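You operate a simulated robot arm through the tools that you are given. There is no shell and no other tool.

You run a simulated robot arm. Do the job below in one go: nothing can be reset, and whatever is moved stays where it is left.

JOB
Clamp the foil in the jig, fold its edge and tape across it.
Fine: draw the bar back and put the tape runner back. Set down upright: tape runner. A coat counts when it lies all over at full strength: go over it till it gets no stronger.
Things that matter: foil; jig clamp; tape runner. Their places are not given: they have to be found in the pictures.

It is judged by the outcome, as a careful person would: the job done as asked, and still so three seconds after it is handed in. It fails if anything else is knocked over, pushed out of place, dropped, spilled or broken. Flat cloth is picked up by pressing the open fingertips on it (5 to 10 N) and closing them slowly along it; thin cloth reads only 2 to 8 mm in the jaws.

ROBOT AND FRAMES
A 7-joint arm with a fingered hand, fixed in place. Base frame: the origin is at the foot of the arm, x ahead of it, y to its left, z up. Lengths are in mm, angles in rad, forces in N, time in s.
With the tool pointing down near the work surface it reaches from about 120 to 740 mm from the base axis. Its first joint turns from -1.204 to 3.002 rad. Payload 3.4 kg.
The TCP is the grasp point between the finger pads, 39 mm short of the fingertips. In the tool frame z runs along the fingers and y along their closing line. Largest opening 180 mm; the body of the gripper starts 111 mm behind the TCP. The gripper is a hand of 3 fingers: y runs from the thumb to the fingers, the wrist lies at [0, 0, -262] in the tool frame, and closing takes about 1.5 s.
Orientation is told as [roll, pitch, yaw] about the base's x, y, z axes, in that order, counted from this pose: with the fingers straight down and closing along the base's y, the tool's x points along the base's -x, its y along +y and its z along -z.

CONTROLS
- The arm moves only by the tool servo_tool. Its argument "series" is a list that holds one entry, the list of rows, each a list of 7 numbers: the shift along the tool's x, y, z in mm, then the turn, a rotation vector about the tool's x, y, z in rad, then the closure, from 0 (fully open) to 1 (shut). In form: [[[dx, dy, dz, wx, wy, wz, claw], ...]]. A call has 1 to 20 rows; each row is the pose to reach, as a shift and turn from the pose commanded when the call began, along the tool's axes at that moment. Rows are played at 5 a second. More than 50 mm and 0.15 rad between two rows, or a gripper value outside its range, and nothing of the call is played. Where a pose cannot be reached the arm comes as near as it can. A force on the tool above 40 N (or 10 N above the force at the start of the call, whichever is more), or a blocked arm, ends the call early, and 0.2 s more pass. The fingers move at their own pace (about 72 mm/s each) and stop on an object; they squeeze with about 31 N. The grip force told is the motor's: it shows also when the fingers shut on nothing. Time passes only in rows, and 0.2 s behind the last, so rows that repeat a pose let the fingers close. The reply holds the time, the measured pose of the TCP, the force on the tool along the base axes, the opening and the grip force, in the units named above and with some noise, with the torque about the TCP (base axes, N m) and any sound that the robot's microphone picked up.
- Cameras (640 x 400 px; columns grow to the right, rows downward): "scene" is fixed at [219.9, -654.3, 1563.5]; the picture's right is [0.74, -0.67, 0.00], its down [-0.61, -0.68, -0.41] and it looks along [0.27, 0.31, -0.91] (base axes); focal length 214 px, centre (320, 200). "wrist" rides on the gripper at [62, -36, -128] in the tool frame; the picture's right is [0.50, 0.87, 0.00], its down [-0.75, 0.44, -0.49] and it looks along [-0.43, 0.25, 0.87] (tool axes); focal length 226 px, centre (320, 200).
- capture(camera): a new picture of that camera. It takes no simulated time.
- raise_lower(by): slides the trunk up (or, below 0, down) by that many mm; the arm rides with it, the base frame stays. It gives what a move gives, with no picture.
- hand_shape(shape): the hand has 3 fingers and takes this shape, open, in about a second: jaw (thumb against the fingers, like two jaws); tri (thumb and two fingers); tip (a fingertip pinch); poke (one finger out to press); point (the index stretched); flat (the hand flat); cup (the hand cupped); fist (a fist). The gripper value then closes the fingers along that shape, each until it touches; the sizes above hold for jaw. It gives what a move gives, with no picture.
- point_at(camera, pixels): for up to 12 pixels [column, row] of the newest picture of that camera ("zoom" is the newest enlarged one), the place [x, y, z] in the base frame of the surface seen there, good to about 2 mm, but the place of the scene camera against the robot may be out by one fixed shift of up to 12 mm in any direction. It takes no simulated time.
- enlarge(camera, box): a new picture of the part [left, top, right, bottom] of that camera's present view, enlarged. It takes no simulated time.
- finish_job(): hands the job in; it is judged then, once.

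Unless the task says otherwise, let go and move clear before handing in.

The tools are called after "Request:" by a JSON object that holds its "fn" and its "kwargs". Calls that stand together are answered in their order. servo_tool: Moves the arm, as the interface text tells. Its arguments: {"type":"object","properties":{"series":{"type":"array"}},"required":["series"]} The other tools are called the same way: raise_lower (by) slides the trunk up or down; hand_shape (shape) gives the hand a shape; capture (camera) takes a picture; point_at (camera, pixels) gives the place of the surface under pixels of a picture; enlarge (camera, box) takes an enlarged picture of a part of a camera's view; finish_job () hands the job in.

At the start:

```text
time: 0.0
tool_pos: [437.2, -414.5, 1273.1]
ee_rot: [0.0, 0.0, 0.001]
force: [0.3, -0.1, 0.4]
torque: [-0.02, 0.0, 0.02]
opening: 180.0
grasp_force: 0.0
shape: jaw
trunk travel left (down, up): [-425.0, 117.0]
```

scene: 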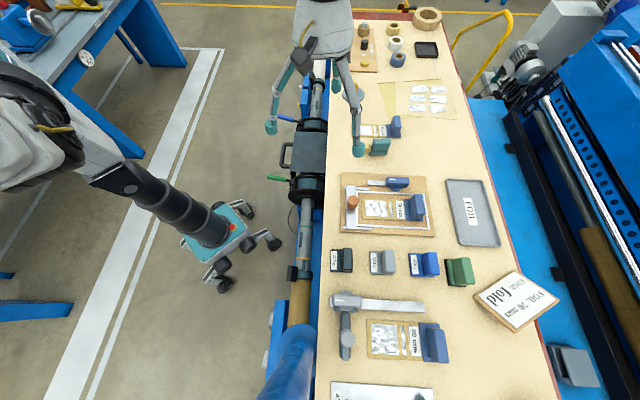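
wrist: 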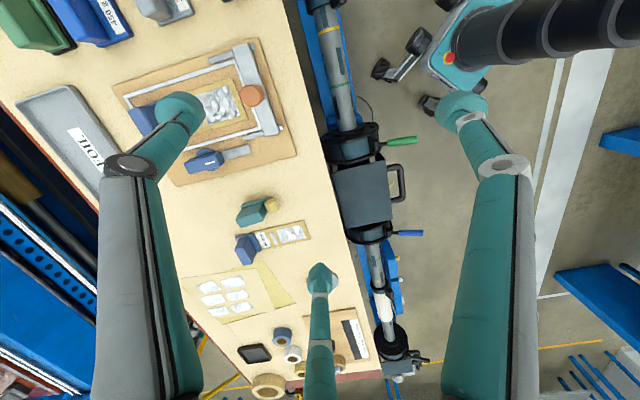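

The scene picture shows a bench with a jig board near pixel (385,205), a tray marked "FOIL" near (470,212), and several blue, grey and green blocks. I'll enlarge these areas to identify the foil, clamp and tape runner.

Request:
{"fn": "enlarge", "kwargs": {"camera": "scene", "box": [320, 160, 520, 290]}}

Request:
{"fn": "enlarge", "kwargs": {"camera": "scene", "box": [320, 60, 480, 165]}}

Request:
{"fn": "enlarge", "kwargs": {"camera": "scene", "box": [310, 270, 570, 400]}}

Request:
{"fn": "enlarge", "kwargs": {"camera": "wrist", "box": [80, 20, 340, 200]}}

Request:
{"fn": "enlarge", "kwargs": {"camera": "scene", "box": [340, 0, 460, 80]}}

```text
3.08 times, centred on (420, 225) of scene
```

zoom: 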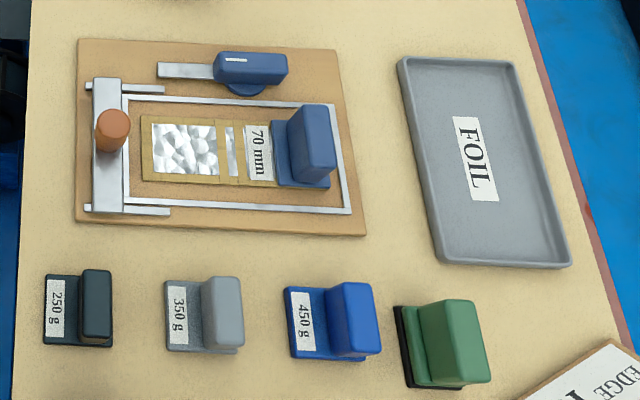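

```text
3.81 times, centred on (400, 112) of scene
```

zoom: 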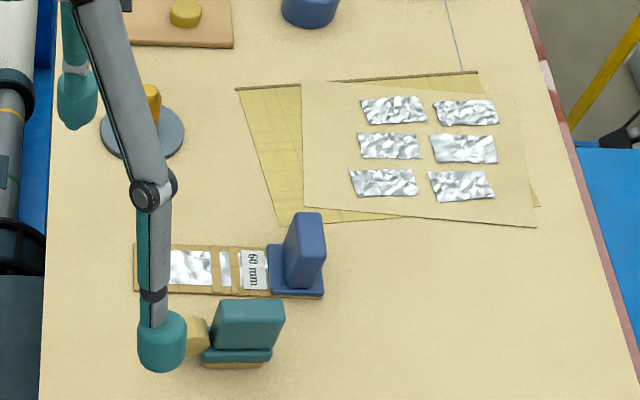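

```text
2.46 times, centred on (440, 335) of scene
```

zoom: 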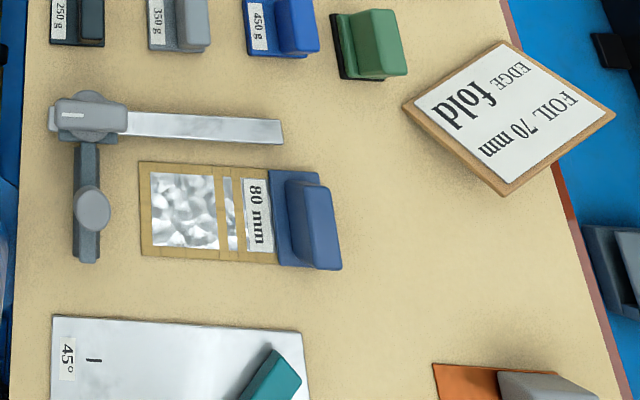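

```text
2.22 times, centred on (210, 110) of wrist
```

zoom: 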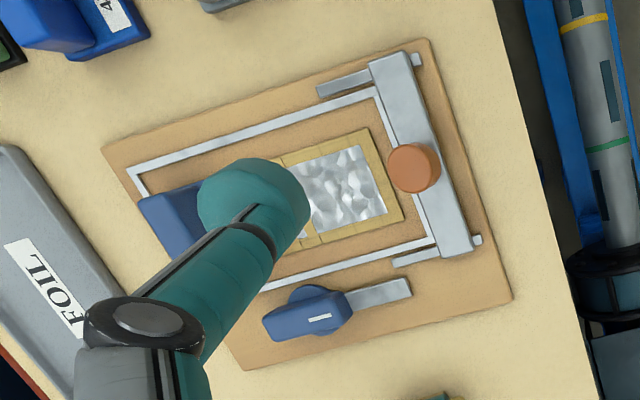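

```text
5.00 times, centred on (400, 40) of scene
```

zoom: 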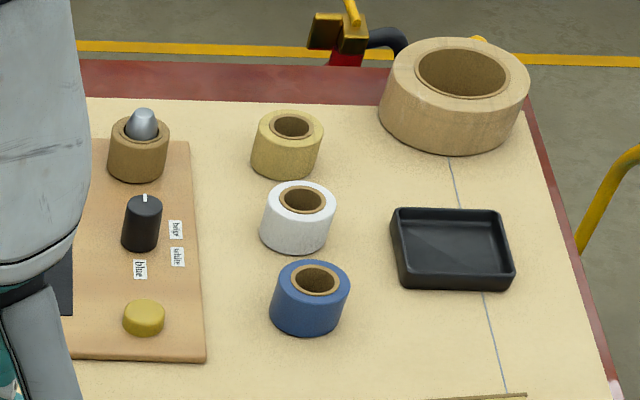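

The card at scene (515,300) reads "FOIL 70 mm, EDGE fold". There are three foil pieces on blue-handled holders (60, 70 and 80 mm), and the 70 mm one sits in the jig. Next I'll measure where these things are.

Request:
{"fn": "enlarge", "kwargs": {"camera": "scene", "box": [320, 160, 520, 290]}}

Request:
{"fn": "point_at", "kwargs": {"camera": "zoom", "pixels": [[85, 45], [355, 230], [112, 120], [108, 200], [185, 70], [255, 60], [160, 150], [230, 150], [258, 150], [310, 125], [340, 120], [220, 220]]}}

Request:
{"fn": "point_at", "kwargs": {"camera": "scene", "pixels": [[376, 148], [384, 145], [370, 131], [395, 125], [470, 210], [340, 262], [460, 265], [515, 300], [430, 105], [400, 325], [346, 340], [327, 320]]}}

```text
3.08 times, centred on (420, 225) of scene
```

zoom: 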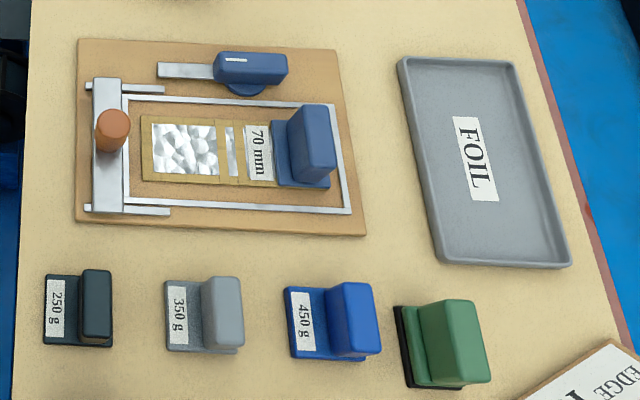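

```text
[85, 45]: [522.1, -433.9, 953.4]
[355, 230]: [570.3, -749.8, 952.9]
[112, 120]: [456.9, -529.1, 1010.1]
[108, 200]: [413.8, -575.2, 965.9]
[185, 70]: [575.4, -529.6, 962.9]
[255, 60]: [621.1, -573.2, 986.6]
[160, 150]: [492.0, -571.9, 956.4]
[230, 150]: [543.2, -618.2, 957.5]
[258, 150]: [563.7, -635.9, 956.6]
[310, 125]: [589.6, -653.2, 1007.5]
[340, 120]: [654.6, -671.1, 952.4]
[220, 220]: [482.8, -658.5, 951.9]
```

```text
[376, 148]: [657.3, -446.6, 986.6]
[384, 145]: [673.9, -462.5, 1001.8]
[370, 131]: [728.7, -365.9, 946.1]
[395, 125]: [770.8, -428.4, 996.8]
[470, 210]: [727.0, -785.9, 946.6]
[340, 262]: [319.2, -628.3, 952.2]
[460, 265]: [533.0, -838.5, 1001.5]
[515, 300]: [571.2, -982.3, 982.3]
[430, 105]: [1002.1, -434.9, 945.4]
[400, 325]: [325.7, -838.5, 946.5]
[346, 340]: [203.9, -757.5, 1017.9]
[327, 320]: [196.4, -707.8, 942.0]
```

Around the jig board at z≈953 I can make out a slide bar with an orange knob near (457,-529), a blue lever near (610,-565), and the 70 mm foil. The teal tape runner is near (660,-450). I'll yaw the hand so the wrist camera looks out over the jig.

Request:
{"fn": "servo_tool", "kwargs": {"series": [[[0, 0, 0, 0, 0, 0.136, 0], [0, 0, 0, 0, 0, 0.272, 0], [0, 0, 0, 0, 0, 0.408, 0], [0, 0, 0, 0, 0, 0.544, 0], [0, 0, 0, 0, 0, 0.68, 0], [0, 0, 0, 0, 0, 0.816, 0], [0, 0, 0, 0, 0, 0.952, 0], [0, 0, 0, 0, 0, 1.088, 0], [0, 0, 0, 0, 0, 1.224, 0], [0, 0, 0, 0, 0, 1.36, 0], [0, 0, 0, 0, 0, 1.36, 0]]]}}

Request:
{"fn": "capture", "kwargs": {"camera": "wrist"}}

Request:
{"fn": "capture", "kwargs": {"camera": "scene"}}

```text
time: 2.4
tool_pos: [437.1, -407.6, 1275.6]
ee_rot: [0.0, -0.004, -1.361]
force: [-1.0, 0.5, -0.4]
torque: [0.0, 0.01, -0.01]
opening: 179.6
grasp_force: 0.0
shape: jaw
trunk travel left (down, up): [-425.0, 117.0]
```

```text
taken
```

wrist: 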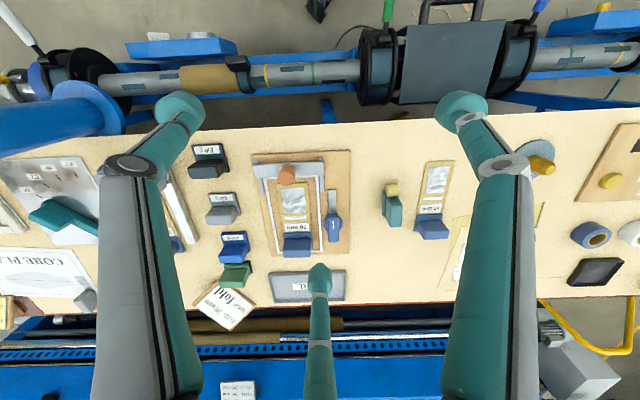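

```text
taken
```

scene: 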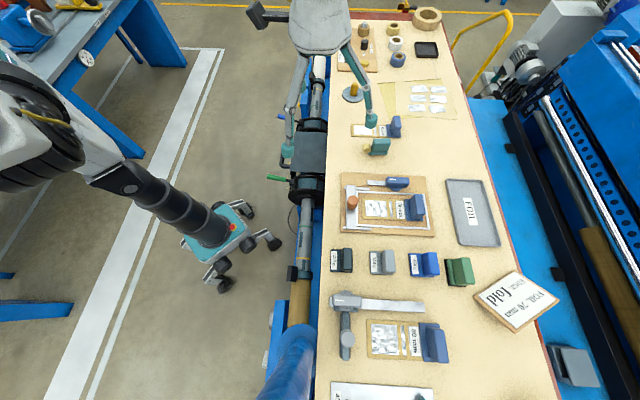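

The wrist view now shows the whole jig around (300,205) with nothing in the way. I'll enlarge it, the runner and the card.

Request:
{"fn": "enlarge", "kwargs": {"camera": "wrist", "box": [240, 140, 370, 260]}}

Request:
{"fn": "enlarge", "kwargs": {"camera": "wrist", "box": [360, 150, 460, 250]}}

Request:
{"fn": "enlarge", "kwargs": {"camera": "scene", "box": [340, 100, 420, 165]}}

Request:
{"fn": "enlarge", "kwargs": {"camera": "scene", "box": [335, 165, 445, 240]}}

Request:
{"fn": "enlarge", "kwargs": {"camera": "scene", "box": [465, 260, 570, 340]}}

```text
3.33 times, centred on (305, 200) of wrist
```

zoom: 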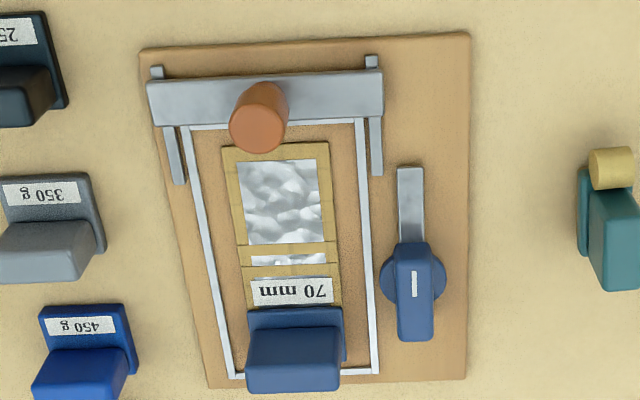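

```text
4.00 times, centred on (410, 200) of wrist
```

zoom: 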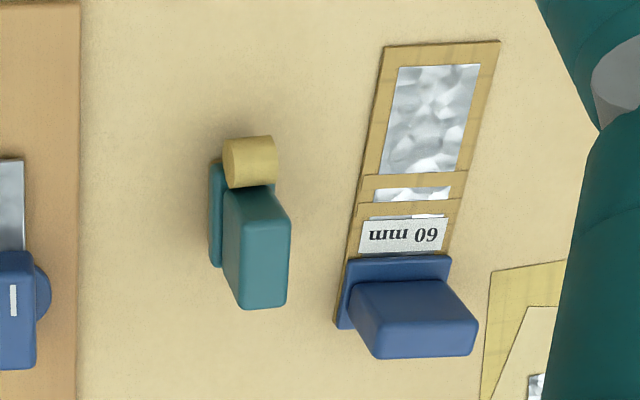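

```text
6.15 times, centred on (380, 132) of scene
```

zoom: 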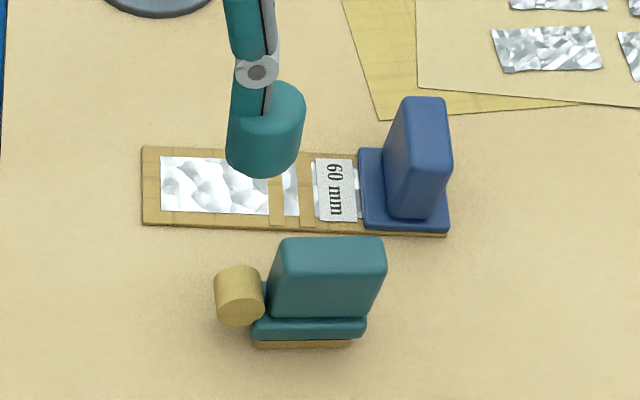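

```text
5.33 times, centred on (390, 202) of scene
```

zoom: 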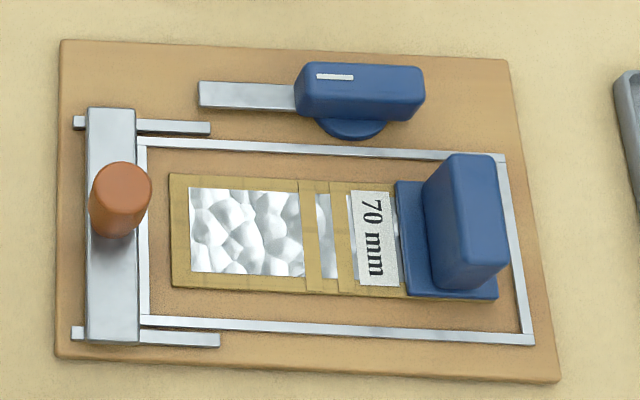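

```text
5.00 times, centred on (518, 300) of scene
```

zoom: 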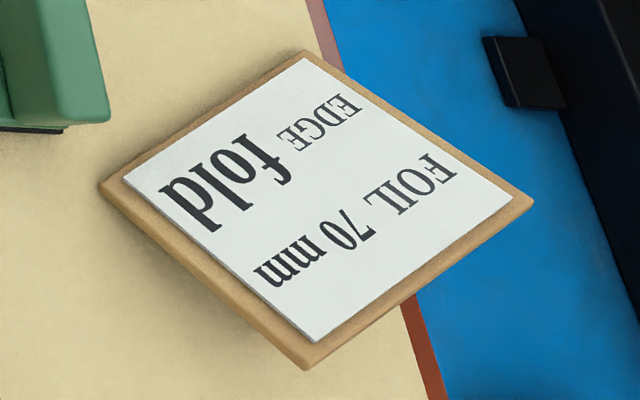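

The foil lies in the jig frame, the clamp lever stands open beside it, and the bar is on short guides next to the foil edge. The tape runner has a beige roll on a teal body. I'll measure with the wrist camera, which doesn't carry the scene camera's shift.

Request:
{"fn": "enlarge", "kwargs": {"camera": "wrist", "box": [240, 140, 370, 260]}}

Request:
{"fn": "point_at", "kwargs": {"camera": "zoom", "pixels": [[262, 132], [262, 95], [160, 100], [375, 95], [178, 178], [376, 170], [228, 150], [325, 150], [335, 300], [250, 310], [412, 180], [412, 260]]}}

Request:
{"fn": "point_at", "kwargs": {"camera": "zoom", "pixels": [[415, 285], [415, 330], [440, 285], [385, 285], [145, 55], [465, 40], [460, 375], [210, 380], [610, 170], [615, 230], [290, 350], [412, 325]]}}

Request:
{"fn": "point_at", "kwargs": {"camera": "scene", "pixels": [[352, 201], [398, 182], [377, 146], [370, 155]]}}

```text
3.33 times, centred on (305, 200) of wrist
```

zoom: 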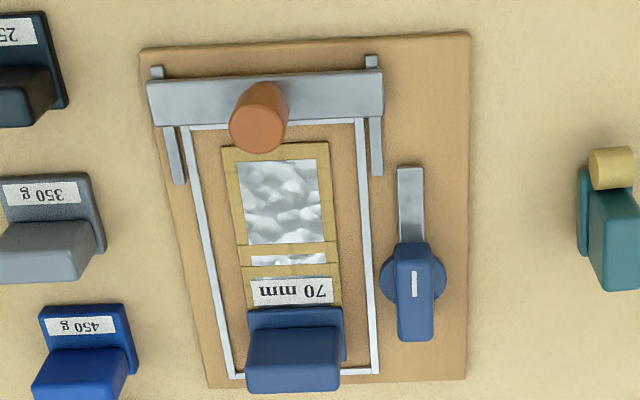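

```text
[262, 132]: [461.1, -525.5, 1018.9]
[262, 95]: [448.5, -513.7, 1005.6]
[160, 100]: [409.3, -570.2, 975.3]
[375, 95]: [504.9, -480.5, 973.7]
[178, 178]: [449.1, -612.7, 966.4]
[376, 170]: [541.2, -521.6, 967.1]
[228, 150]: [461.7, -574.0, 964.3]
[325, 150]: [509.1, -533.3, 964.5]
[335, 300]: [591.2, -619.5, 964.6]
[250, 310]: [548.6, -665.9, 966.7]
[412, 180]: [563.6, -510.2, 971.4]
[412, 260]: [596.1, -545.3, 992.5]
```

```text
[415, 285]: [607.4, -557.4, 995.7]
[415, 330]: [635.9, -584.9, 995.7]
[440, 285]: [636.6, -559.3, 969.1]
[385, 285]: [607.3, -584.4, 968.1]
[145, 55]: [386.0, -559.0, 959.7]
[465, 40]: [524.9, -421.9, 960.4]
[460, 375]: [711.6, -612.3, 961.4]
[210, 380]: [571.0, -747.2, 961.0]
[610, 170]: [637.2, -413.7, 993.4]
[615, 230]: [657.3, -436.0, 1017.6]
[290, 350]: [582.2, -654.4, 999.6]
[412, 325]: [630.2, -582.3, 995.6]
```

```text
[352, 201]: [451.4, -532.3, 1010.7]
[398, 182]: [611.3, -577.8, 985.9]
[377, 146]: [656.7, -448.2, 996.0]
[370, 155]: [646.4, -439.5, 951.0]
```

The wrist readings put the board top at z≈960, and the jig axes run at about 45° to the base. The lever pivot is near (620,-570) with the handle top at 996. The foil's front edge is about 35 mm beyond the bar, and the guides end near u=82. The pivot is about 842 mm out, so I'll test the reach with a high move over it, yawed to close across the handle.

Request:
{"fn": "servo_tool", "kwargs": {"series": [[[-24.6, 18.2, 9.4, 0, 0, -0.071, 0], [-49.1, 36.3, 18.8, 0, 0, -0.142, 0], [-73.7, 54.5, 28.1, 0, 0, -0.213, 0], [-98.3, 72.7, 37.5, 0, 0, -0.284, 0], [-122.8, 90.8, 46.9, 0, 0, -0.354, 0], [-147.4, 109, 56.3, 0, 0, -0.425, 0], [-172, 127.1, 65.6, 0, 0, -0.496, 0], [-196.5, 145.3, 75, 0, 0, -0.567, 0], [-196.5, 145.3, 75, 0, 0, -0.567, 0], [-196.5, 145.3, 75, 0, 0, -0.567, 0]]]}}

Request:
{"fn": "capture", "kwargs": {"camera": "wrist"}}

Request:
{"fn": "capture", "kwargs": {"camera": "scene"}}

```text
time: 4.6
tool_pos: [623.4, -569.5, 1199.9]
ee_rot: [-0.004, -0.002, -0.792]
force: [0.2, 0.4, -1.1]
torque: [-0.01, 0.02, 0.0]
opening: 179.7
grasp_force: 0.1
shape: jaw
trunk travel left (down, up): [-425.0, 117.0]
```

```text
taken
```

wrist: 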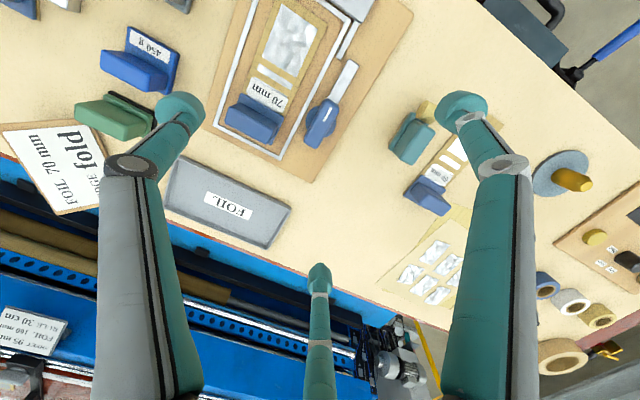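

```text
taken
```

scene: 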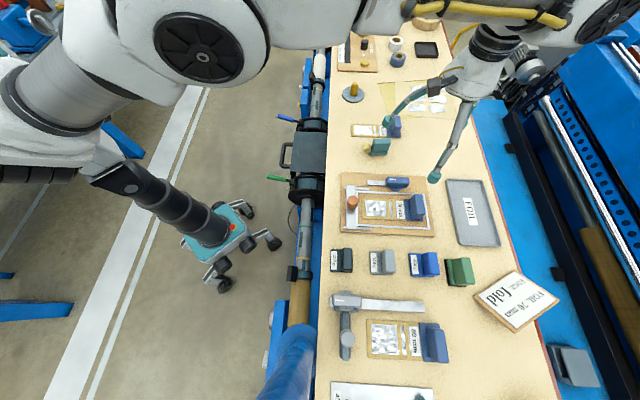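

The arm reached (623,-570,1200) vertically, so reach is fine. The wrist view shows the three fingertips at (180,105), (462,105) and (320,280), spread wide. I'll partly close the hand in the air to see how the fingers come together.

Request:
{"fn": "servo_tool", "kwargs": {"series": [[[0, 0, 0, 0, 0, 0, 0.65], [0, 0, 0, 0, 0, 0, 0.65], [0, 0, 0, 0, 0, 0, 0.65], [0, 0, 0, 0, 0, 0, 0.65], [0, 0, 0, 0, 0, 0, 0.65], [0, 0, 0, 0, 0, 0, 0.65], [0, 0, 0, 0, 0, 0, 0.65]]]}}

Request:
{"fn": "capture", "kwargs": {"camera": "wrist"}}

Request:
{"fn": "enlarge", "kwargs": {"camera": "scene", "box": [330, 60, 530, 230]}}

```text
time: 6.2
tool_pos: [624.4, -571.0, 1199.7]
ee_rot: [-0.003, -0.001, -0.793]
force: [-0.6, -0.2, 0.9]
torque: [0.01, -0.02, -0.02]
opening: 63.2
grasp_force: 0.1
shape: jaw
trunk travel left (down, up): [-425.0, 117.0]
```

```text
taken
```

wrist: 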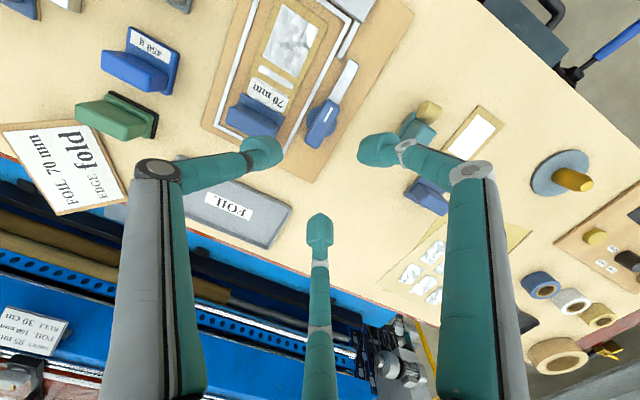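

```text
2.35 times, centred on (430, 145) of scene
```

zoom: 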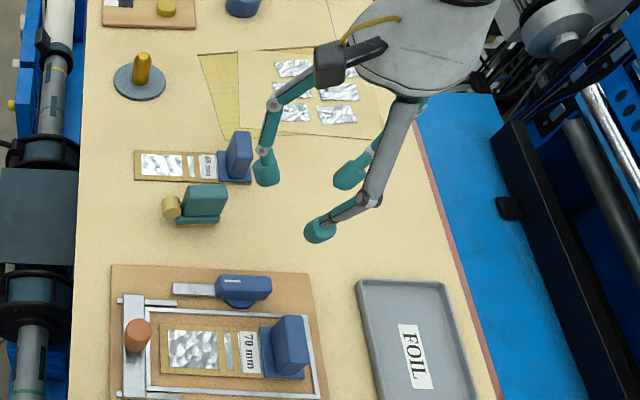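

The fingers close symmetrically towards the centre, with the thumb on the tool's -y side. I'll refine the lever handle's position from this closer view, where the handle is at about (322,122).

Request:
{"fn": "enlarge", "kwargs": {"camera": "wrist", "box": [270, 50, 390, 160]}}

```text
3.64 times, centred on (330, 105) of wrist
```

zoom: 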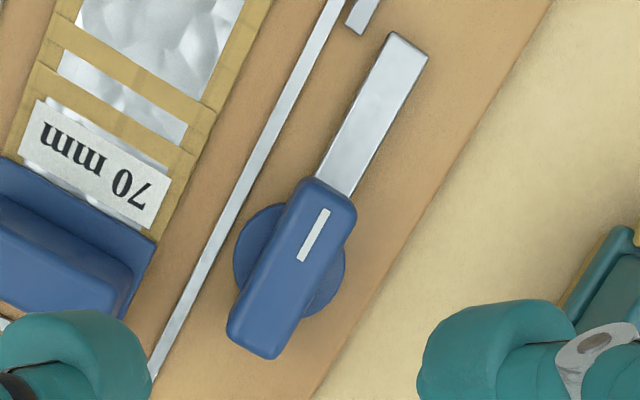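

Request:
{"fn": "point_at", "kwargs": {"camera": "zoom", "pixels": [[330, 195], [310, 190], [348, 210], [255, 340], [235, 325], [275, 345], [245, 255], [337, 275], [270, 215], [408, 45], [320, 235], [290, 265]]}}

Request:
{"fn": "point_at", "kwargs": {"camera": "zoom", "pixels": [[420, 55], [395, 38], [325, 175], [350, 185], [110, 180], [180, 135], [150, 270], [270, 100], [100, 300]]}}

```text
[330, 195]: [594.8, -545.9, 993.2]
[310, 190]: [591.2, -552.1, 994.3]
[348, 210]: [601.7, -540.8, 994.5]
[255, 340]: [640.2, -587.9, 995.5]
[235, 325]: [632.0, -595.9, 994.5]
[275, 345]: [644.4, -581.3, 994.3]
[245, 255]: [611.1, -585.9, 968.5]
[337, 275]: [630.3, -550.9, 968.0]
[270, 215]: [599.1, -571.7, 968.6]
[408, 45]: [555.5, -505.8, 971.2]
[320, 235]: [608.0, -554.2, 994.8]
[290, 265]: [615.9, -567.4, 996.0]
```

```text
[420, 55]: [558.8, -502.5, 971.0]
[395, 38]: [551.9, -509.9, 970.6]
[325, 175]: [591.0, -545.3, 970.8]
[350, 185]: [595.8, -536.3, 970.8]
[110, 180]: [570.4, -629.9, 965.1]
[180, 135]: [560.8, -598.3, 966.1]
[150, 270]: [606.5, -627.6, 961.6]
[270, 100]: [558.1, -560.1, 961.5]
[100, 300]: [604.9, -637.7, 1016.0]
```

The handle's centre is about (618,-568) along −45°, with its top at z≈995 and the disc at 968. I'll half-close the hand and descend to just above the handle, then check the alignment.

Request:
{"fn": "servo_tool", "kwargs": {"series": [[[5.3, -2.5, 0, 0, 0, 0, 0.72], [5.3, -2.5, 40, 0, 0, 0, 0.72], [5.3, -2.5, 80, 0, 0, 0, 0.72], [5.3, -2.5, 115, 0, 0, 0, 0.72], [5.3, -2.5, 145, 0, 0, 0, 0.72], [5.3, -2.5, 145, 0, 0, 0, 0.72], [5.3, -2.5, 145, 0, 0, 0, 0.72]]]}}

Request:
{"fn": "capture", "kwargs": {"camera": "wrist"}}

Request:
{"fn": "enlarge", "kwargs": {"camera": "scene", "box": [340, 110, 480, 240]}}

```text
time: 7.8
tool_pos: [615.9, -568.3, 1055.4]
ee_rot: [-0.004, -0.003, -0.794]
force: [-0.4, -0.2, -0.2]
torque: [0.04, -0.02, 0.0]
opening: 50.7
grasp_force: 0.1
shape: jaw
trunk travel left (down, up): [-425.0, 117.0]
```

```text
taken
```

wrist: 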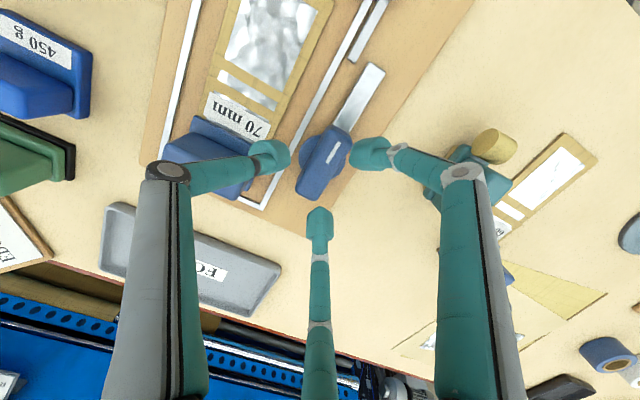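

```text
3.08 times, centred on (410, 175) of scene
```

zoom: 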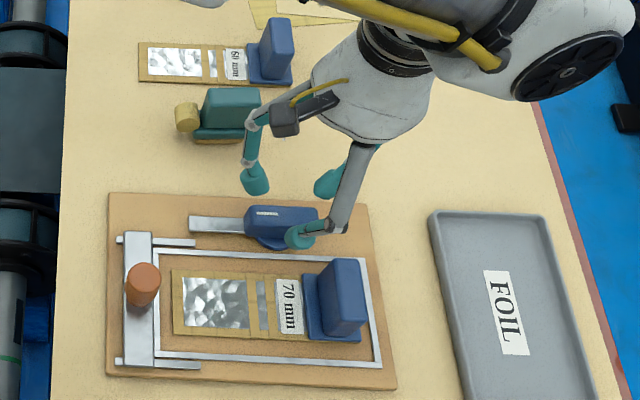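

The handle now sits between the tips, slightly nearer the right finger. I'll re-measure its edges from here.

Request:
{"fn": "enlarge", "kwargs": {"camera": "wrist", "box": [270, 110, 390, 230]}}

Request:
{"fn": "point_at", "kwargs": {"camera": "wrist", "pixels": [[342, 132], [326, 164], [312, 194], [315, 158], [340, 165], [329, 130], [350, 140], [300, 188], [322, 197]]}}

```text
3.33 times, centred on (330, 170) of wrist
```

zoom: 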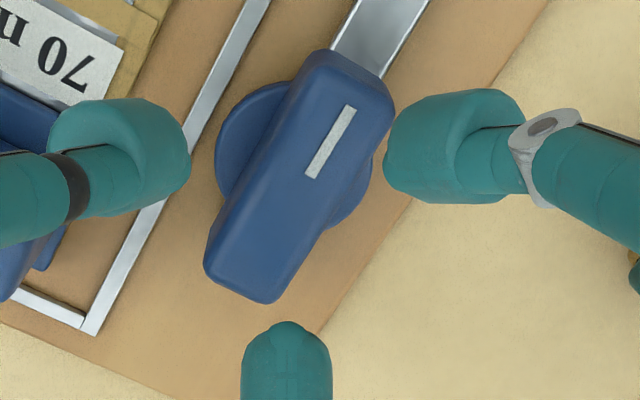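

```text
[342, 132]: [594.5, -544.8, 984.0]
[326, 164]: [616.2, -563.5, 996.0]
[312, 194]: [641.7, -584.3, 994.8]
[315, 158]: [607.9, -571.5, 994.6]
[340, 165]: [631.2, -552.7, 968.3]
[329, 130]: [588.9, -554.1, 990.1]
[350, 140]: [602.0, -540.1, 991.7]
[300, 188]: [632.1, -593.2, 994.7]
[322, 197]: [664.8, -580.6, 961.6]
```

The handle's centre is (617,-567), so I'm within 2 mm. I'll descend to TCP z≈1014 and close on it.

Request:
{"fn": "servo_tool", "kwargs": {"series": [[[0, 1.5, 15, 0, 0, 0, 0.7], [0, 1.5, 30, 0, 0, 0, 0.7], [0, 1.5, 41, 0, 0, 0, 0.7], [0, 1.5, 41, 0, 0, 0, 0.7]]]}}

Request:
{"fn": "capture", "kwargs": {"camera": "wrist"}}

```text
time: 8.6
tool_pos: [624.7, -563.2, 1025.2]
ee_rot: [0.002, -0.014, -0.792]
force: [0.8, 0.0, 0.0]
torque: [0.03, 0.08, -0.02]
opening: 53.7
grasp_force: 0.0
shape: jaw
trunk travel left (down, up): [-425.0, 117.0]
stopped in row 3: the force on the tool passed its limit at 46 N (the readings are from after the stop); the commanded pose is now the measured one
```

```text
taken
```

wrist: 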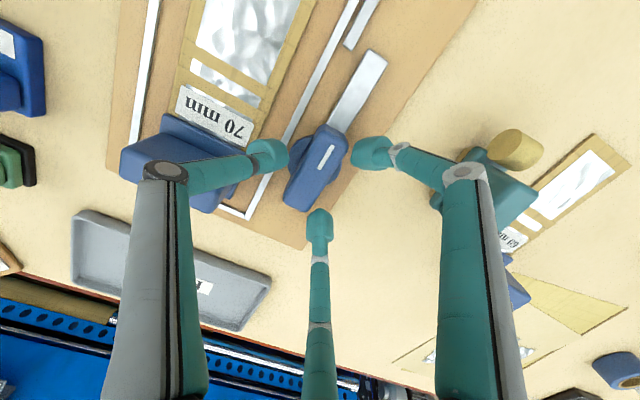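

The descent stopped at 46 N with the tool pushed towards +v. The thumb's knuckle probably met the foil holder's tall blue block (top z≈1016). I'll back up and check whether the holder shifted.

Request:
{"fn": "servo_tool", "kwargs": {"series": [[[0, 0, -15, 0, 0, 0, 0.7], [0, 0, -40, 0, 0, 0, 0.7], [0, 0, -80, 0, 0, 0, 0.7], [0, 0, -120, 0, 0, 0, 0.7], [0, 0, -120, 0, 0, 0, 0.7]]]}}

Request:
{"fn": "enlarge", "kwargs": {"camera": "scene", "box": [335, 165, 445, 240]}}

Request:
{"fn": "capture", "kwargs": {"camera": "wrist"}}

Request:
{"fn": "capture", "kwargs": {"camera": "scene"}}

```text
time: 9.8
tool_pos: [621.4, -569.6, 1146.5]
ee_rot: [0.007, -0.014, -0.795]
force: [-0.3, -0.1, -0.2]
torque: [-0.02, -0.02, 0.0]
opening: 53.8
grasp_force: 0.0
shape: jaw
trunk travel left (down, up): [-425.0, 117.0]
```

```text
5.33 times, centred on (390, 202) of scene
```

zoom: 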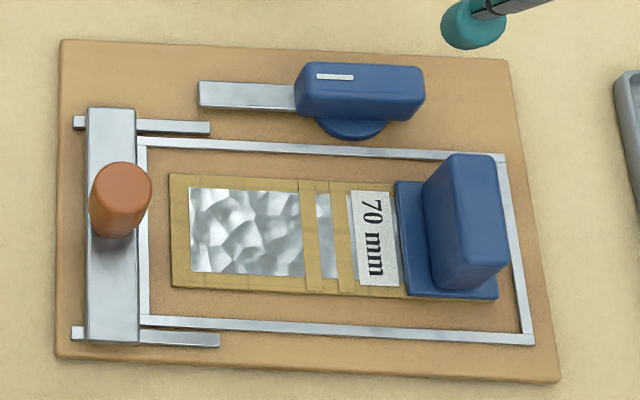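

```text
taken
```

wrist: 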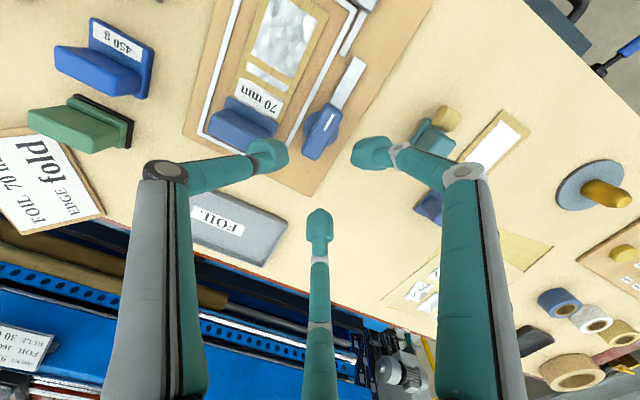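

```text
taken
```

scene: 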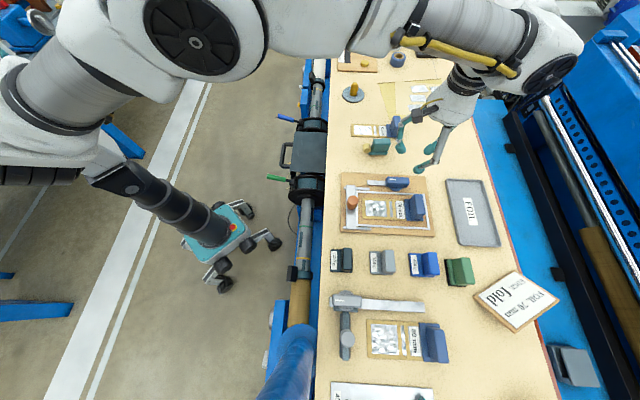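

Nothing moved: the jig picture is unchanged. A fingertip had landed on the handle's edge. I'll open a bit more (0.58), recentre and check the settled position.

Request:
{"fn": "servo_tool", "kwargs": {"series": [[[0, 0, 10, 0, 0, 0, 0.58], [0, 0, 30, 0, 0, 0, 0.58], [0, 0, 60, 0, 0, 0, 0.58], [0, 0, 80, 0, 0, 0, 0.58], [0, 0, 80, 0, 0, 0, 0.58], [0, 0, 80, 0, 0, 0, 0.58], [0, 0, 80, 0, 0, 0, 0.58]]]}}

Request:
{"fn": "enlarge", "kwargs": {"camera": "wrist", "box": [240, 90, 400, 240]}}

```text
time: 11.4
tool_pos: [621.4, -565.0, 1066.5]
ee_rot: [0.005, -0.014, -0.793]
force: [0.1, 0.2, 0.1]
torque: [0.0, 0.0, 0.0]
opening: 75.3
grasp_force: 0.1
shape: jaw
trunk travel left (down, up): [-425.0, 117.0]
```

```text
2.67 times, centred on (320, 165) of wrist
```

zoom: 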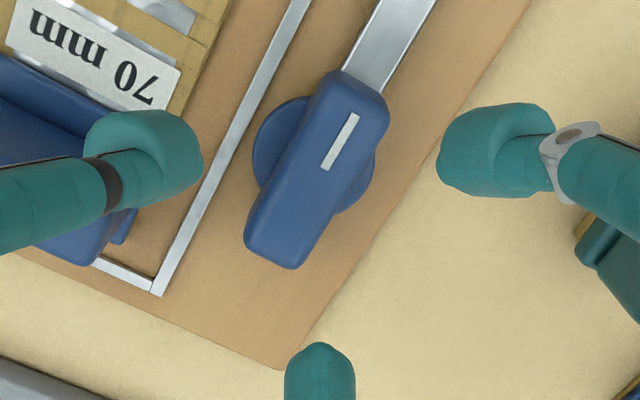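

The hand sits about 4.5 mm too far towards +v compared with the handle. I'll correct that, descend to TCP z≈1015 and check before closing.

Request:
{"fn": "servo_tool", "kwargs": {"series": [[[3, -4.5, 5, 0, 0, 0, 0.58], [3, -4.5, 20, 0, 0, 0, 0.58], [3, -4.5, 35, 0, 0, 0, 0.58], [3, -4.5, 45, 0, 0, 0, 0.58], [3, -4.5, 51, 0, 0, 0, 0.58], [3, -4.5, 51, 0, 0, 0, 0.58], [3, -4.5, 51, 0, 0, 0, 0.58]]]}}

Request:
{"fn": "enlarge", "kwargs": {"camera": "wrist", "box": [240, 90, 400, 240]}}

Request:
{"fn": "enlarge", "kwargs": {"camera": "scene", "box": [340, 130, 450, 220]}}

```text
time: 13.0
tool_pos: [616.4, -568.0, 1018.1]
ee_rot: [0.006, -0.017, -0.793]
force: [0.6, 0.9, 0.1]
torque: [0.01, 0.04, 0.0]
opening: 75.2
grasp_force: 0.1
shape: jaw
trunk travel left (down, up): [-425.0, 117.0]
```

```text
2.67 times, centred on (320, 165) of wrist
```

zoom: 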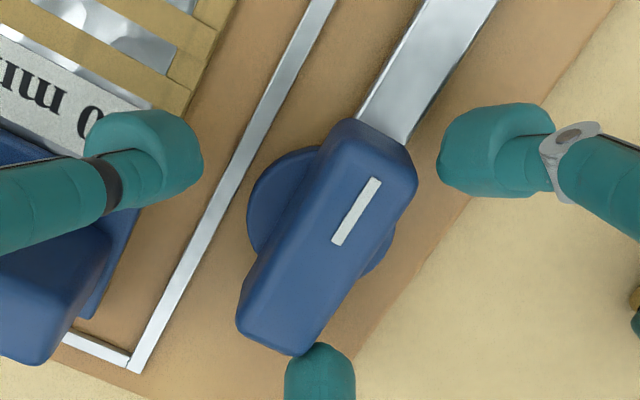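

```text
4.44 times, centred on (395, 175) of scene
```

zoom: 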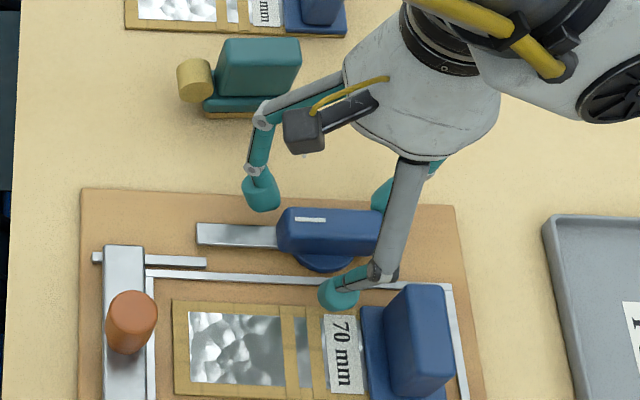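

The tips are spaced around the handle with no contact force. I'll go 3 mm lower and close on it.

Request:
{"fn": "servo_tool", "kwargs": {"series": [[[1, -0.5, 3, 0, 0, 0, 0.62], [1, -0.5, 3, 0, 0, 0, 0.7], [1, -0.5, 3, 0, 0, 0, 0.78], [1, -0.5, 3, 0, 0, 0, 0.86], [1, -0.5, 3, 0, 0, 0, 0.95], [1, -0.5, 3, 0, 0, 0, 1.0], [1, -0.5, 3, 0, 0, 0, 1.0], [1, -0.5, 3, 0, 0, 0, 1.0]]]}}

Request:
{"fn": "enlarge", "kwargs": {"camera": "wrist", "box": [240, 90, 400, 240]}}

Request:
{"fn": "enlarge", "kwargs": {"camera": "scene", "box": [340, 130, 450, 220]}}

```text
time: 14.8
tool_pos: [615.6, -566.4, 1013.6]
ee_rot: [0.005, -0.018, -0.793]
force: [4.3, 7.5, -2.0]
torque: [0.06, -0.01, 0.04]
opening: 18.2
grasp_force: 30.8
shape: jaw
trunk travel left (down, up): [-425.0, 117.0]
```

```text
2.67 times, centred on (320, 165) of wrist
```

zoom: 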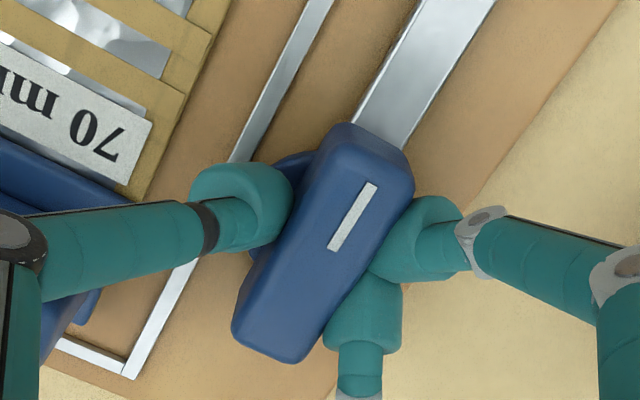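

```text
4.44 times, centred on (395, 175) of scene
```

zoom: 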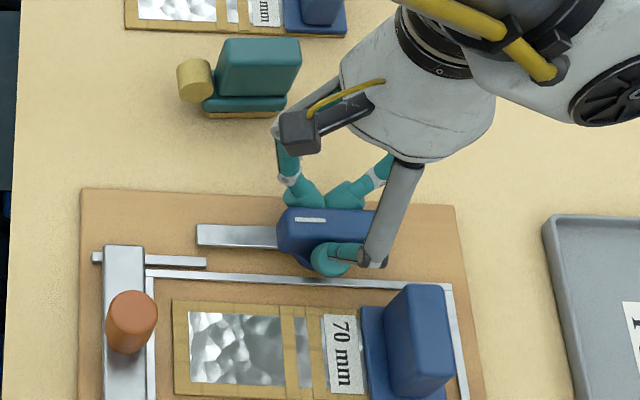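

The grip is firm, with an 18 mm opening and 31 N. I'll turn the lever counter-clockwise seen from above, so the blade swings towards the foil, starting with 0.4 rad.

Request:
{"fn": "servo_tool", "kwargs": {"series": [[[0, 0, 0, 0, 0, -0.08, 1], [0, 0, 0, 0, 0, -0.16, 1], [0, 0, 0, 0, 0, -0.24, 1], [0, 0, 0, 0, 0, -0.32, 1], [0, 0, 0, 0, 0, -0.4, 1], [0, 0, 0, 0, 0, -0.4, 1]]]}}

Request:
{"fn": "enlarge", "kwargs": {"camera": "scene", "box": [340, 130, 450, 220]}}

```text
time: 16.2
tool_pos: [614.6, -567.7, 1013.3]
ee_rot: [-0.001, -0.018, -0.391]
force: [2.9, 1.9, 2.8]
torque: [-0.11, 0.0, -0.03]
opening: 18.2
grasp_force: 30.9
shape: jaw
trunk travel left (down, up): [-425.0, 117.0]
```

```text
4.44 times, centred on (395, 175) of scene
```

zoom: 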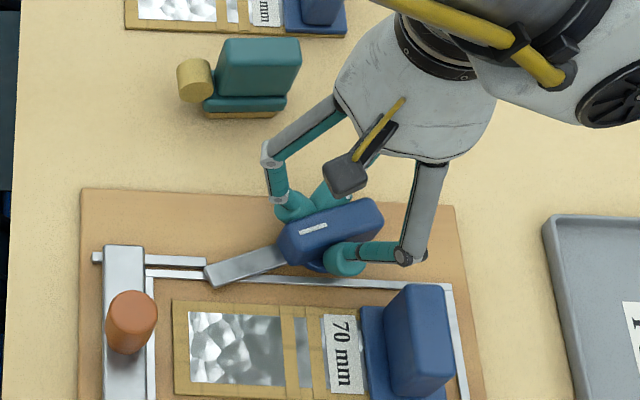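

The lever turns freely and its blade is swinging towards the foil. I'll go on in two steps.

Request:
{"fn": "servo_tool", "kwargs": {"series": [[[0, 0, 0, 0, 0, -0.1, 1], [0, 0, 0, 0, 0, -0.2, 1], [0, 0, 0, 0, 0, -0.3, 1], [0, 0, 0, 0, 0, -0.4, 1], [0, 0, 0, 0, 0, -0.5, 1], [0, 0, 0, 0, 0, -0.6, 1], [0, 0, 0, 0, 0, -0.7, 1], [0, 0, 0, 0, 0, -0.7, 1]]]}}

Request:
{"fn": "enlarge", "kwargs": {"camera": "scene", "box": [340, 130, 450, 220]}}

```text
time: 18.0
tool_pos: [615.4, -568.7, 1012.9]
ee_rot: [-0.011, -0.012, 0.31]
force: [-0.5, -5.5, 5.7]
torque: [-0.46, -0.05, -0.06]
opening: 17.7
grasp_force: 31.2
shape: jaw
trunk travel left (down, up): [-425.0, 117.0]
```

```text
4.44 times, centred on (395, 175) of scene
```

zoom: 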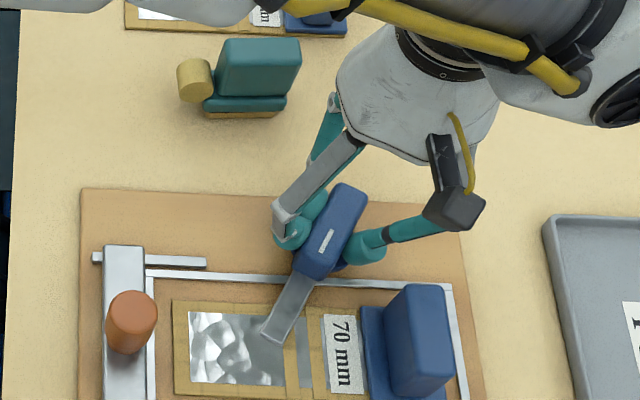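

The blade is now over the foil and nearly square to it. I'll turn it the rest of the way, watching for a stop.

Request:
{"fn": "servo_tool", "kwargs": {"series": [[[0, 0, 0, 0, 0, -0.08, 1], [0, 0, 0, 0, 0, -0.16, 1], [0, 0, 0, 0, 0, -0.24, 1], [0, 0, 0, 0, 0, -0.32, 1], [0, 0, 0, 0, 0, -0.4, 1], [0, 0, 0, 0, 0, -0.48, 1], [0, 0, 0, 0, 0, -0.48, 1]]]}}

Request:
{"fn": "enlarge", "kwargs": {"camera": "scene", "box": [340, 130, 450, 220]}}

Request:
{"fn": "capture", "kwargs": {"camera": "wrist"}}

```text
time: 19.6
tool_pos: [614.7, -566.9, 1013.9]
ee_rot: [-0.015, -0.006, 0.79]
force: [-2.3, -10.2, 3.3]
torque: [-0.54, -0.15, -0.19]
opening: 18.5
grasp_force: 31.0
shape: jaw
trunk travel left (down, up): [-425.0, 117.0]
```

```text
4.44 times, centred on (395, 175) of scene
```

zoom: 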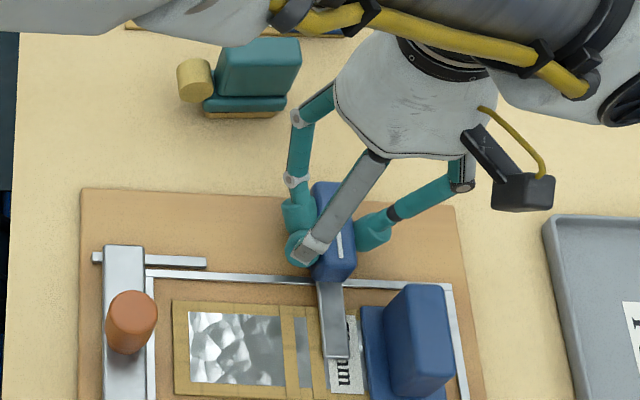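

```text
taken
```

wrist: 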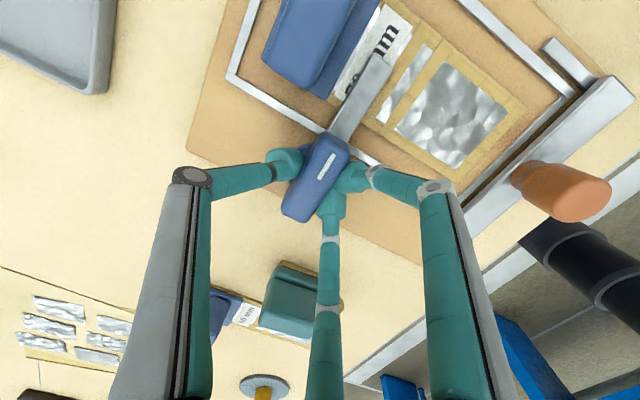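

The blade lies squarely across the foil's label end. I'll nudge a little further to feel for an end stop.

Request:
{"fn": "servo_tool", "kwargs": {"series": [[[0, 0, 0, 0, 0, -0.04, 1], [0, 0, 0, 0, 0, -0.08, 1], [0, 0, 0, 0, 0, -0.08, 1]]]}}

Request:
{"fn": "enlarge", "kwargs": {"camera": "wrist", "box": [220, 0, 460, 200]}}

```text
time: 20.4
tool_pos: [613.8, -568.1, 1013.7]
ee_rot: [-0.019, -0.003, 0.868]
force: [-4.7, -11.3, 6.8]
torque: [-0.56, -0.05, -0.37]
opening: 18.3
grasp_force: 30.5
shape: jaw
trunk travel left (down, up): [-425.0, 117.0]
```

```text
2.00 times, centred on (340, 100) of wrist
```

zoom: 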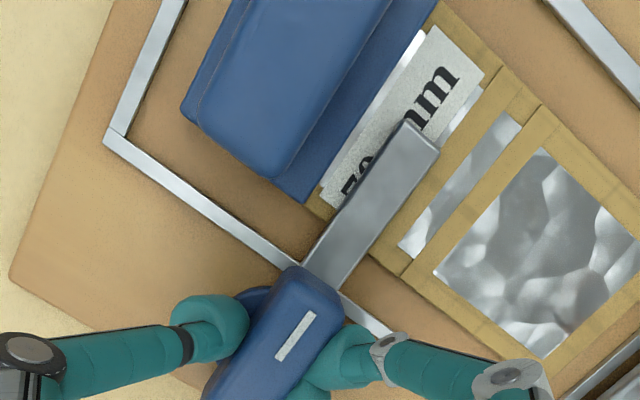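

The torque rises while the blade stays perpendicular, so the lever is at its stop and the foil is clamped. I'll relax the twist, open and rise.

Request:
{"fn": "servo_tool", "kwargs": {"series": [[[0, 0, 0, 0, 0, 0.07, 1], [0, 0, 0, 0, 0, 0.07, 0.9], [0, 0, 0, 0, 0, 0.07, 0.8], [0, 0, 0, 0, 0, 0.07, 0.65], [0, 0, 0, 0, 0, 0.07, 0.6], [0, 0, 0, 0, 0, 0.07, 0.6], [0, 0, -20, 0, 0, 0.07, 0.6], [0, 0, -50, 0, 0, 0.07, 0.6], [0, 0, -90, 0, 0, 0.07, 0.6], [0, 0, -140, 0, 0, 0.07, 0.6], [0, 0, -140, 0, 0, 0.07, 0.6]]]}}

Request:
{"fn": "capture", "kwargs": {"camera": "wrist"}}

Request:
{"fn": "enlarge", "kwargs": {"camera": "scene", "box": [335, 165, 445, 240]}}

```text
time: 22.8
tool_pos: [613.6, -567.1, 1152.9]
ee_rot: [-0.015, -0.004, 0.798]
force: [-0.3, -0.7, -0.2]
torque: [0.03, 0.05, -0.04]
opening: 71.7
grasp_force: 0.0
shape: jaw
trunk travel left (down, up): [-425.0, 117.0]
```

```text
taken
```

wrist: 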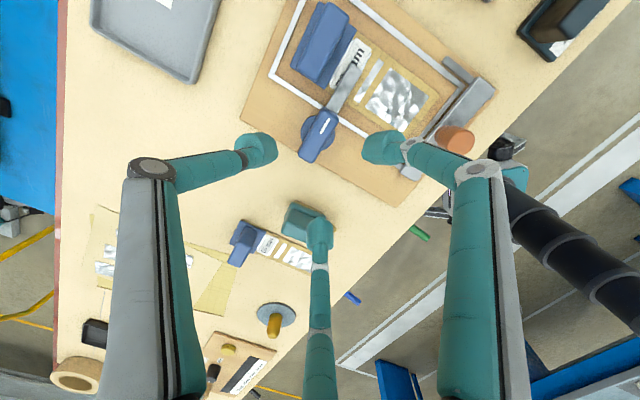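

```text
5.33 times, centred on (390, 202) of scene
```

zoom: 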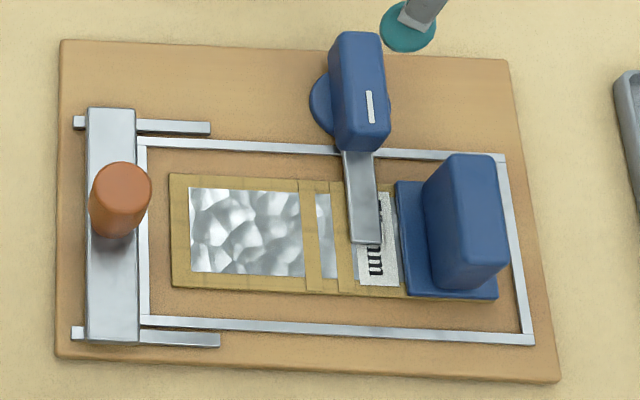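

The scene picture shows the clamp blade across the foil and nothing else disturbed. Next is the bar, so I'll measure its orange knob in the wrist view at (455,138).

Request:
{"fn": "enlarge", "kwargs": {"camera": "wrist", "box": [390, 60, 510, 180]}}

Request:
{"fn": "point_at", "kwargs": {"camera": "wrist", "pixels": [[468, 142], [462, 148], [455, 132], [440, 128], [448, 140], [470, 133], [489, 88], [478, 82], [430, 125], [418, 165]]}}

```text
3.33 times, centred on (450, 120) of wrist
```

zoom: 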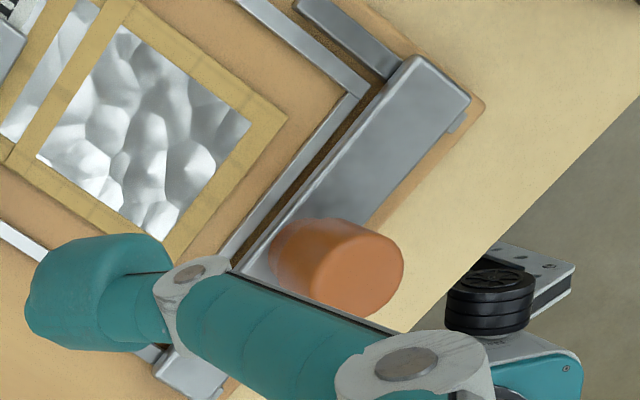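

```text
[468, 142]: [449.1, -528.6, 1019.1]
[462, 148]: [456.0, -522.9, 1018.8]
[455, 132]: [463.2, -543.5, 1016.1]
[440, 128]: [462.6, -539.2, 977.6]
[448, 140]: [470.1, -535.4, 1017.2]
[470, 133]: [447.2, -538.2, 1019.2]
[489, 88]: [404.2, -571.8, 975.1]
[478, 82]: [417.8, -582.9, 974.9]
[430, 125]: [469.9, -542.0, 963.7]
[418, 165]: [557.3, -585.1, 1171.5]
```

The knob's top is centred near (456,-529) at z≈1019. I'll move over it at TCP z≈1085, keeping this yaw so the finger pair is behind the knob and the thumb is on the foil side.

Request:
{"fn": "servo_tool", "kwargs": {"series": [[[14, 23, 10, 0, 0, 0, 0.6], [30, 50, 22, 0, 0, 0, 0.6], [48, 80, 35, 0, 0, 0, 0.6], [66, 110, 50, 0, 0, 0, 0.6], [82.8, 139.4, 68, 0, 0, 0, 0.6], [82.8, 139.4, 68, 0, 0, 0, 0.6], [82.8, 139.4, 68, 0, 0, 0, 0.6]]]}}

Request:
{"fn": "enlarge", "kwargs": {"camera": "wrist", "box": [240, 80, 400, 240]}}

Request:
{"fn": "enlarge", "kwargs": {"camera": "scene", "box": [325, 130, 445, 240]}}

```text
time: 24.4
tool_pos: [456.9, -525.9, 1084.1]
ee_rot: [-0.018, -0.005, 0.797]
force: [-1.3, 0.9, -0.7]
torque: [0.0, -0.03, -0.02]
opening: 71.7
grasp_force: 0.0
shape: jaw
trunk travel left (down, up): [-425.0, 117.0]
```

```text
2.50 times, centred on (320, 160) of wrist
```

zoom: 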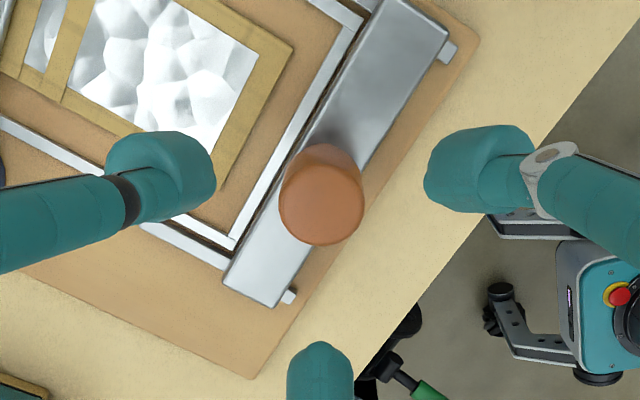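

```text
3.64 times, centred on (385, 185) of scene
```

zoom: 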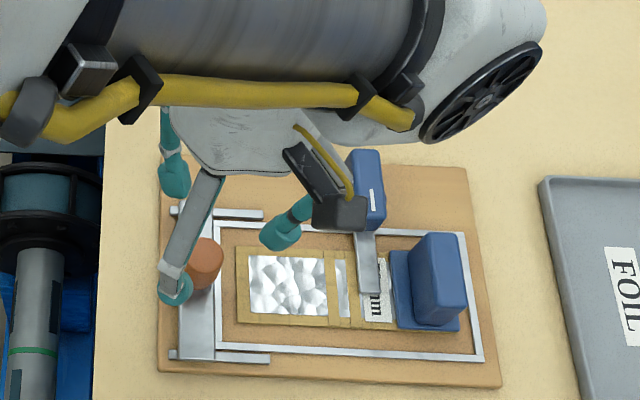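

The knob is centred between the fingers. Before descending I'll check the height of the black-and-grey machine beside the bench, since one finger hangs over the bench edge.

Request:
{"fn": "capture", "kwargs": {"camera": "scene"}}

Request:
{"fn": "point_at", "kwargs": {"camera": "scene", "pixels": [[330, 200], [322, 185], [310, 150], [308, 185], [305, 220], [295, 178], [270, 177], [315, 130], [318, 165]]}}

```text
taken
```

scene: 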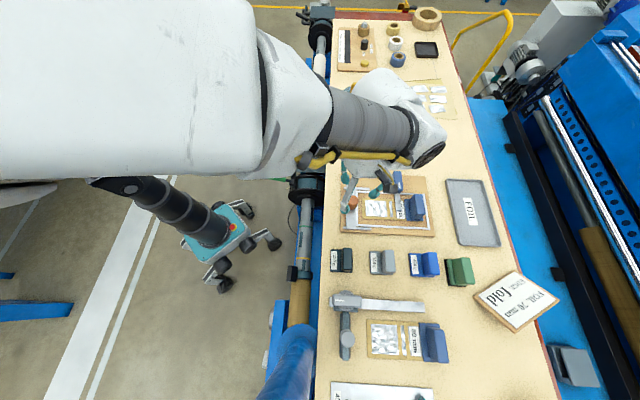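

```text
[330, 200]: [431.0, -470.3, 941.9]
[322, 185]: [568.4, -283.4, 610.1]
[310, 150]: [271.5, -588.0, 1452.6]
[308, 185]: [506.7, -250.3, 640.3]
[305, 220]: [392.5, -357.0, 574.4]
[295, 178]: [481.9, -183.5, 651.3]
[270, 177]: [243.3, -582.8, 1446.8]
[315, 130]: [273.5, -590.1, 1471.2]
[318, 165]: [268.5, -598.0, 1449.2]
```

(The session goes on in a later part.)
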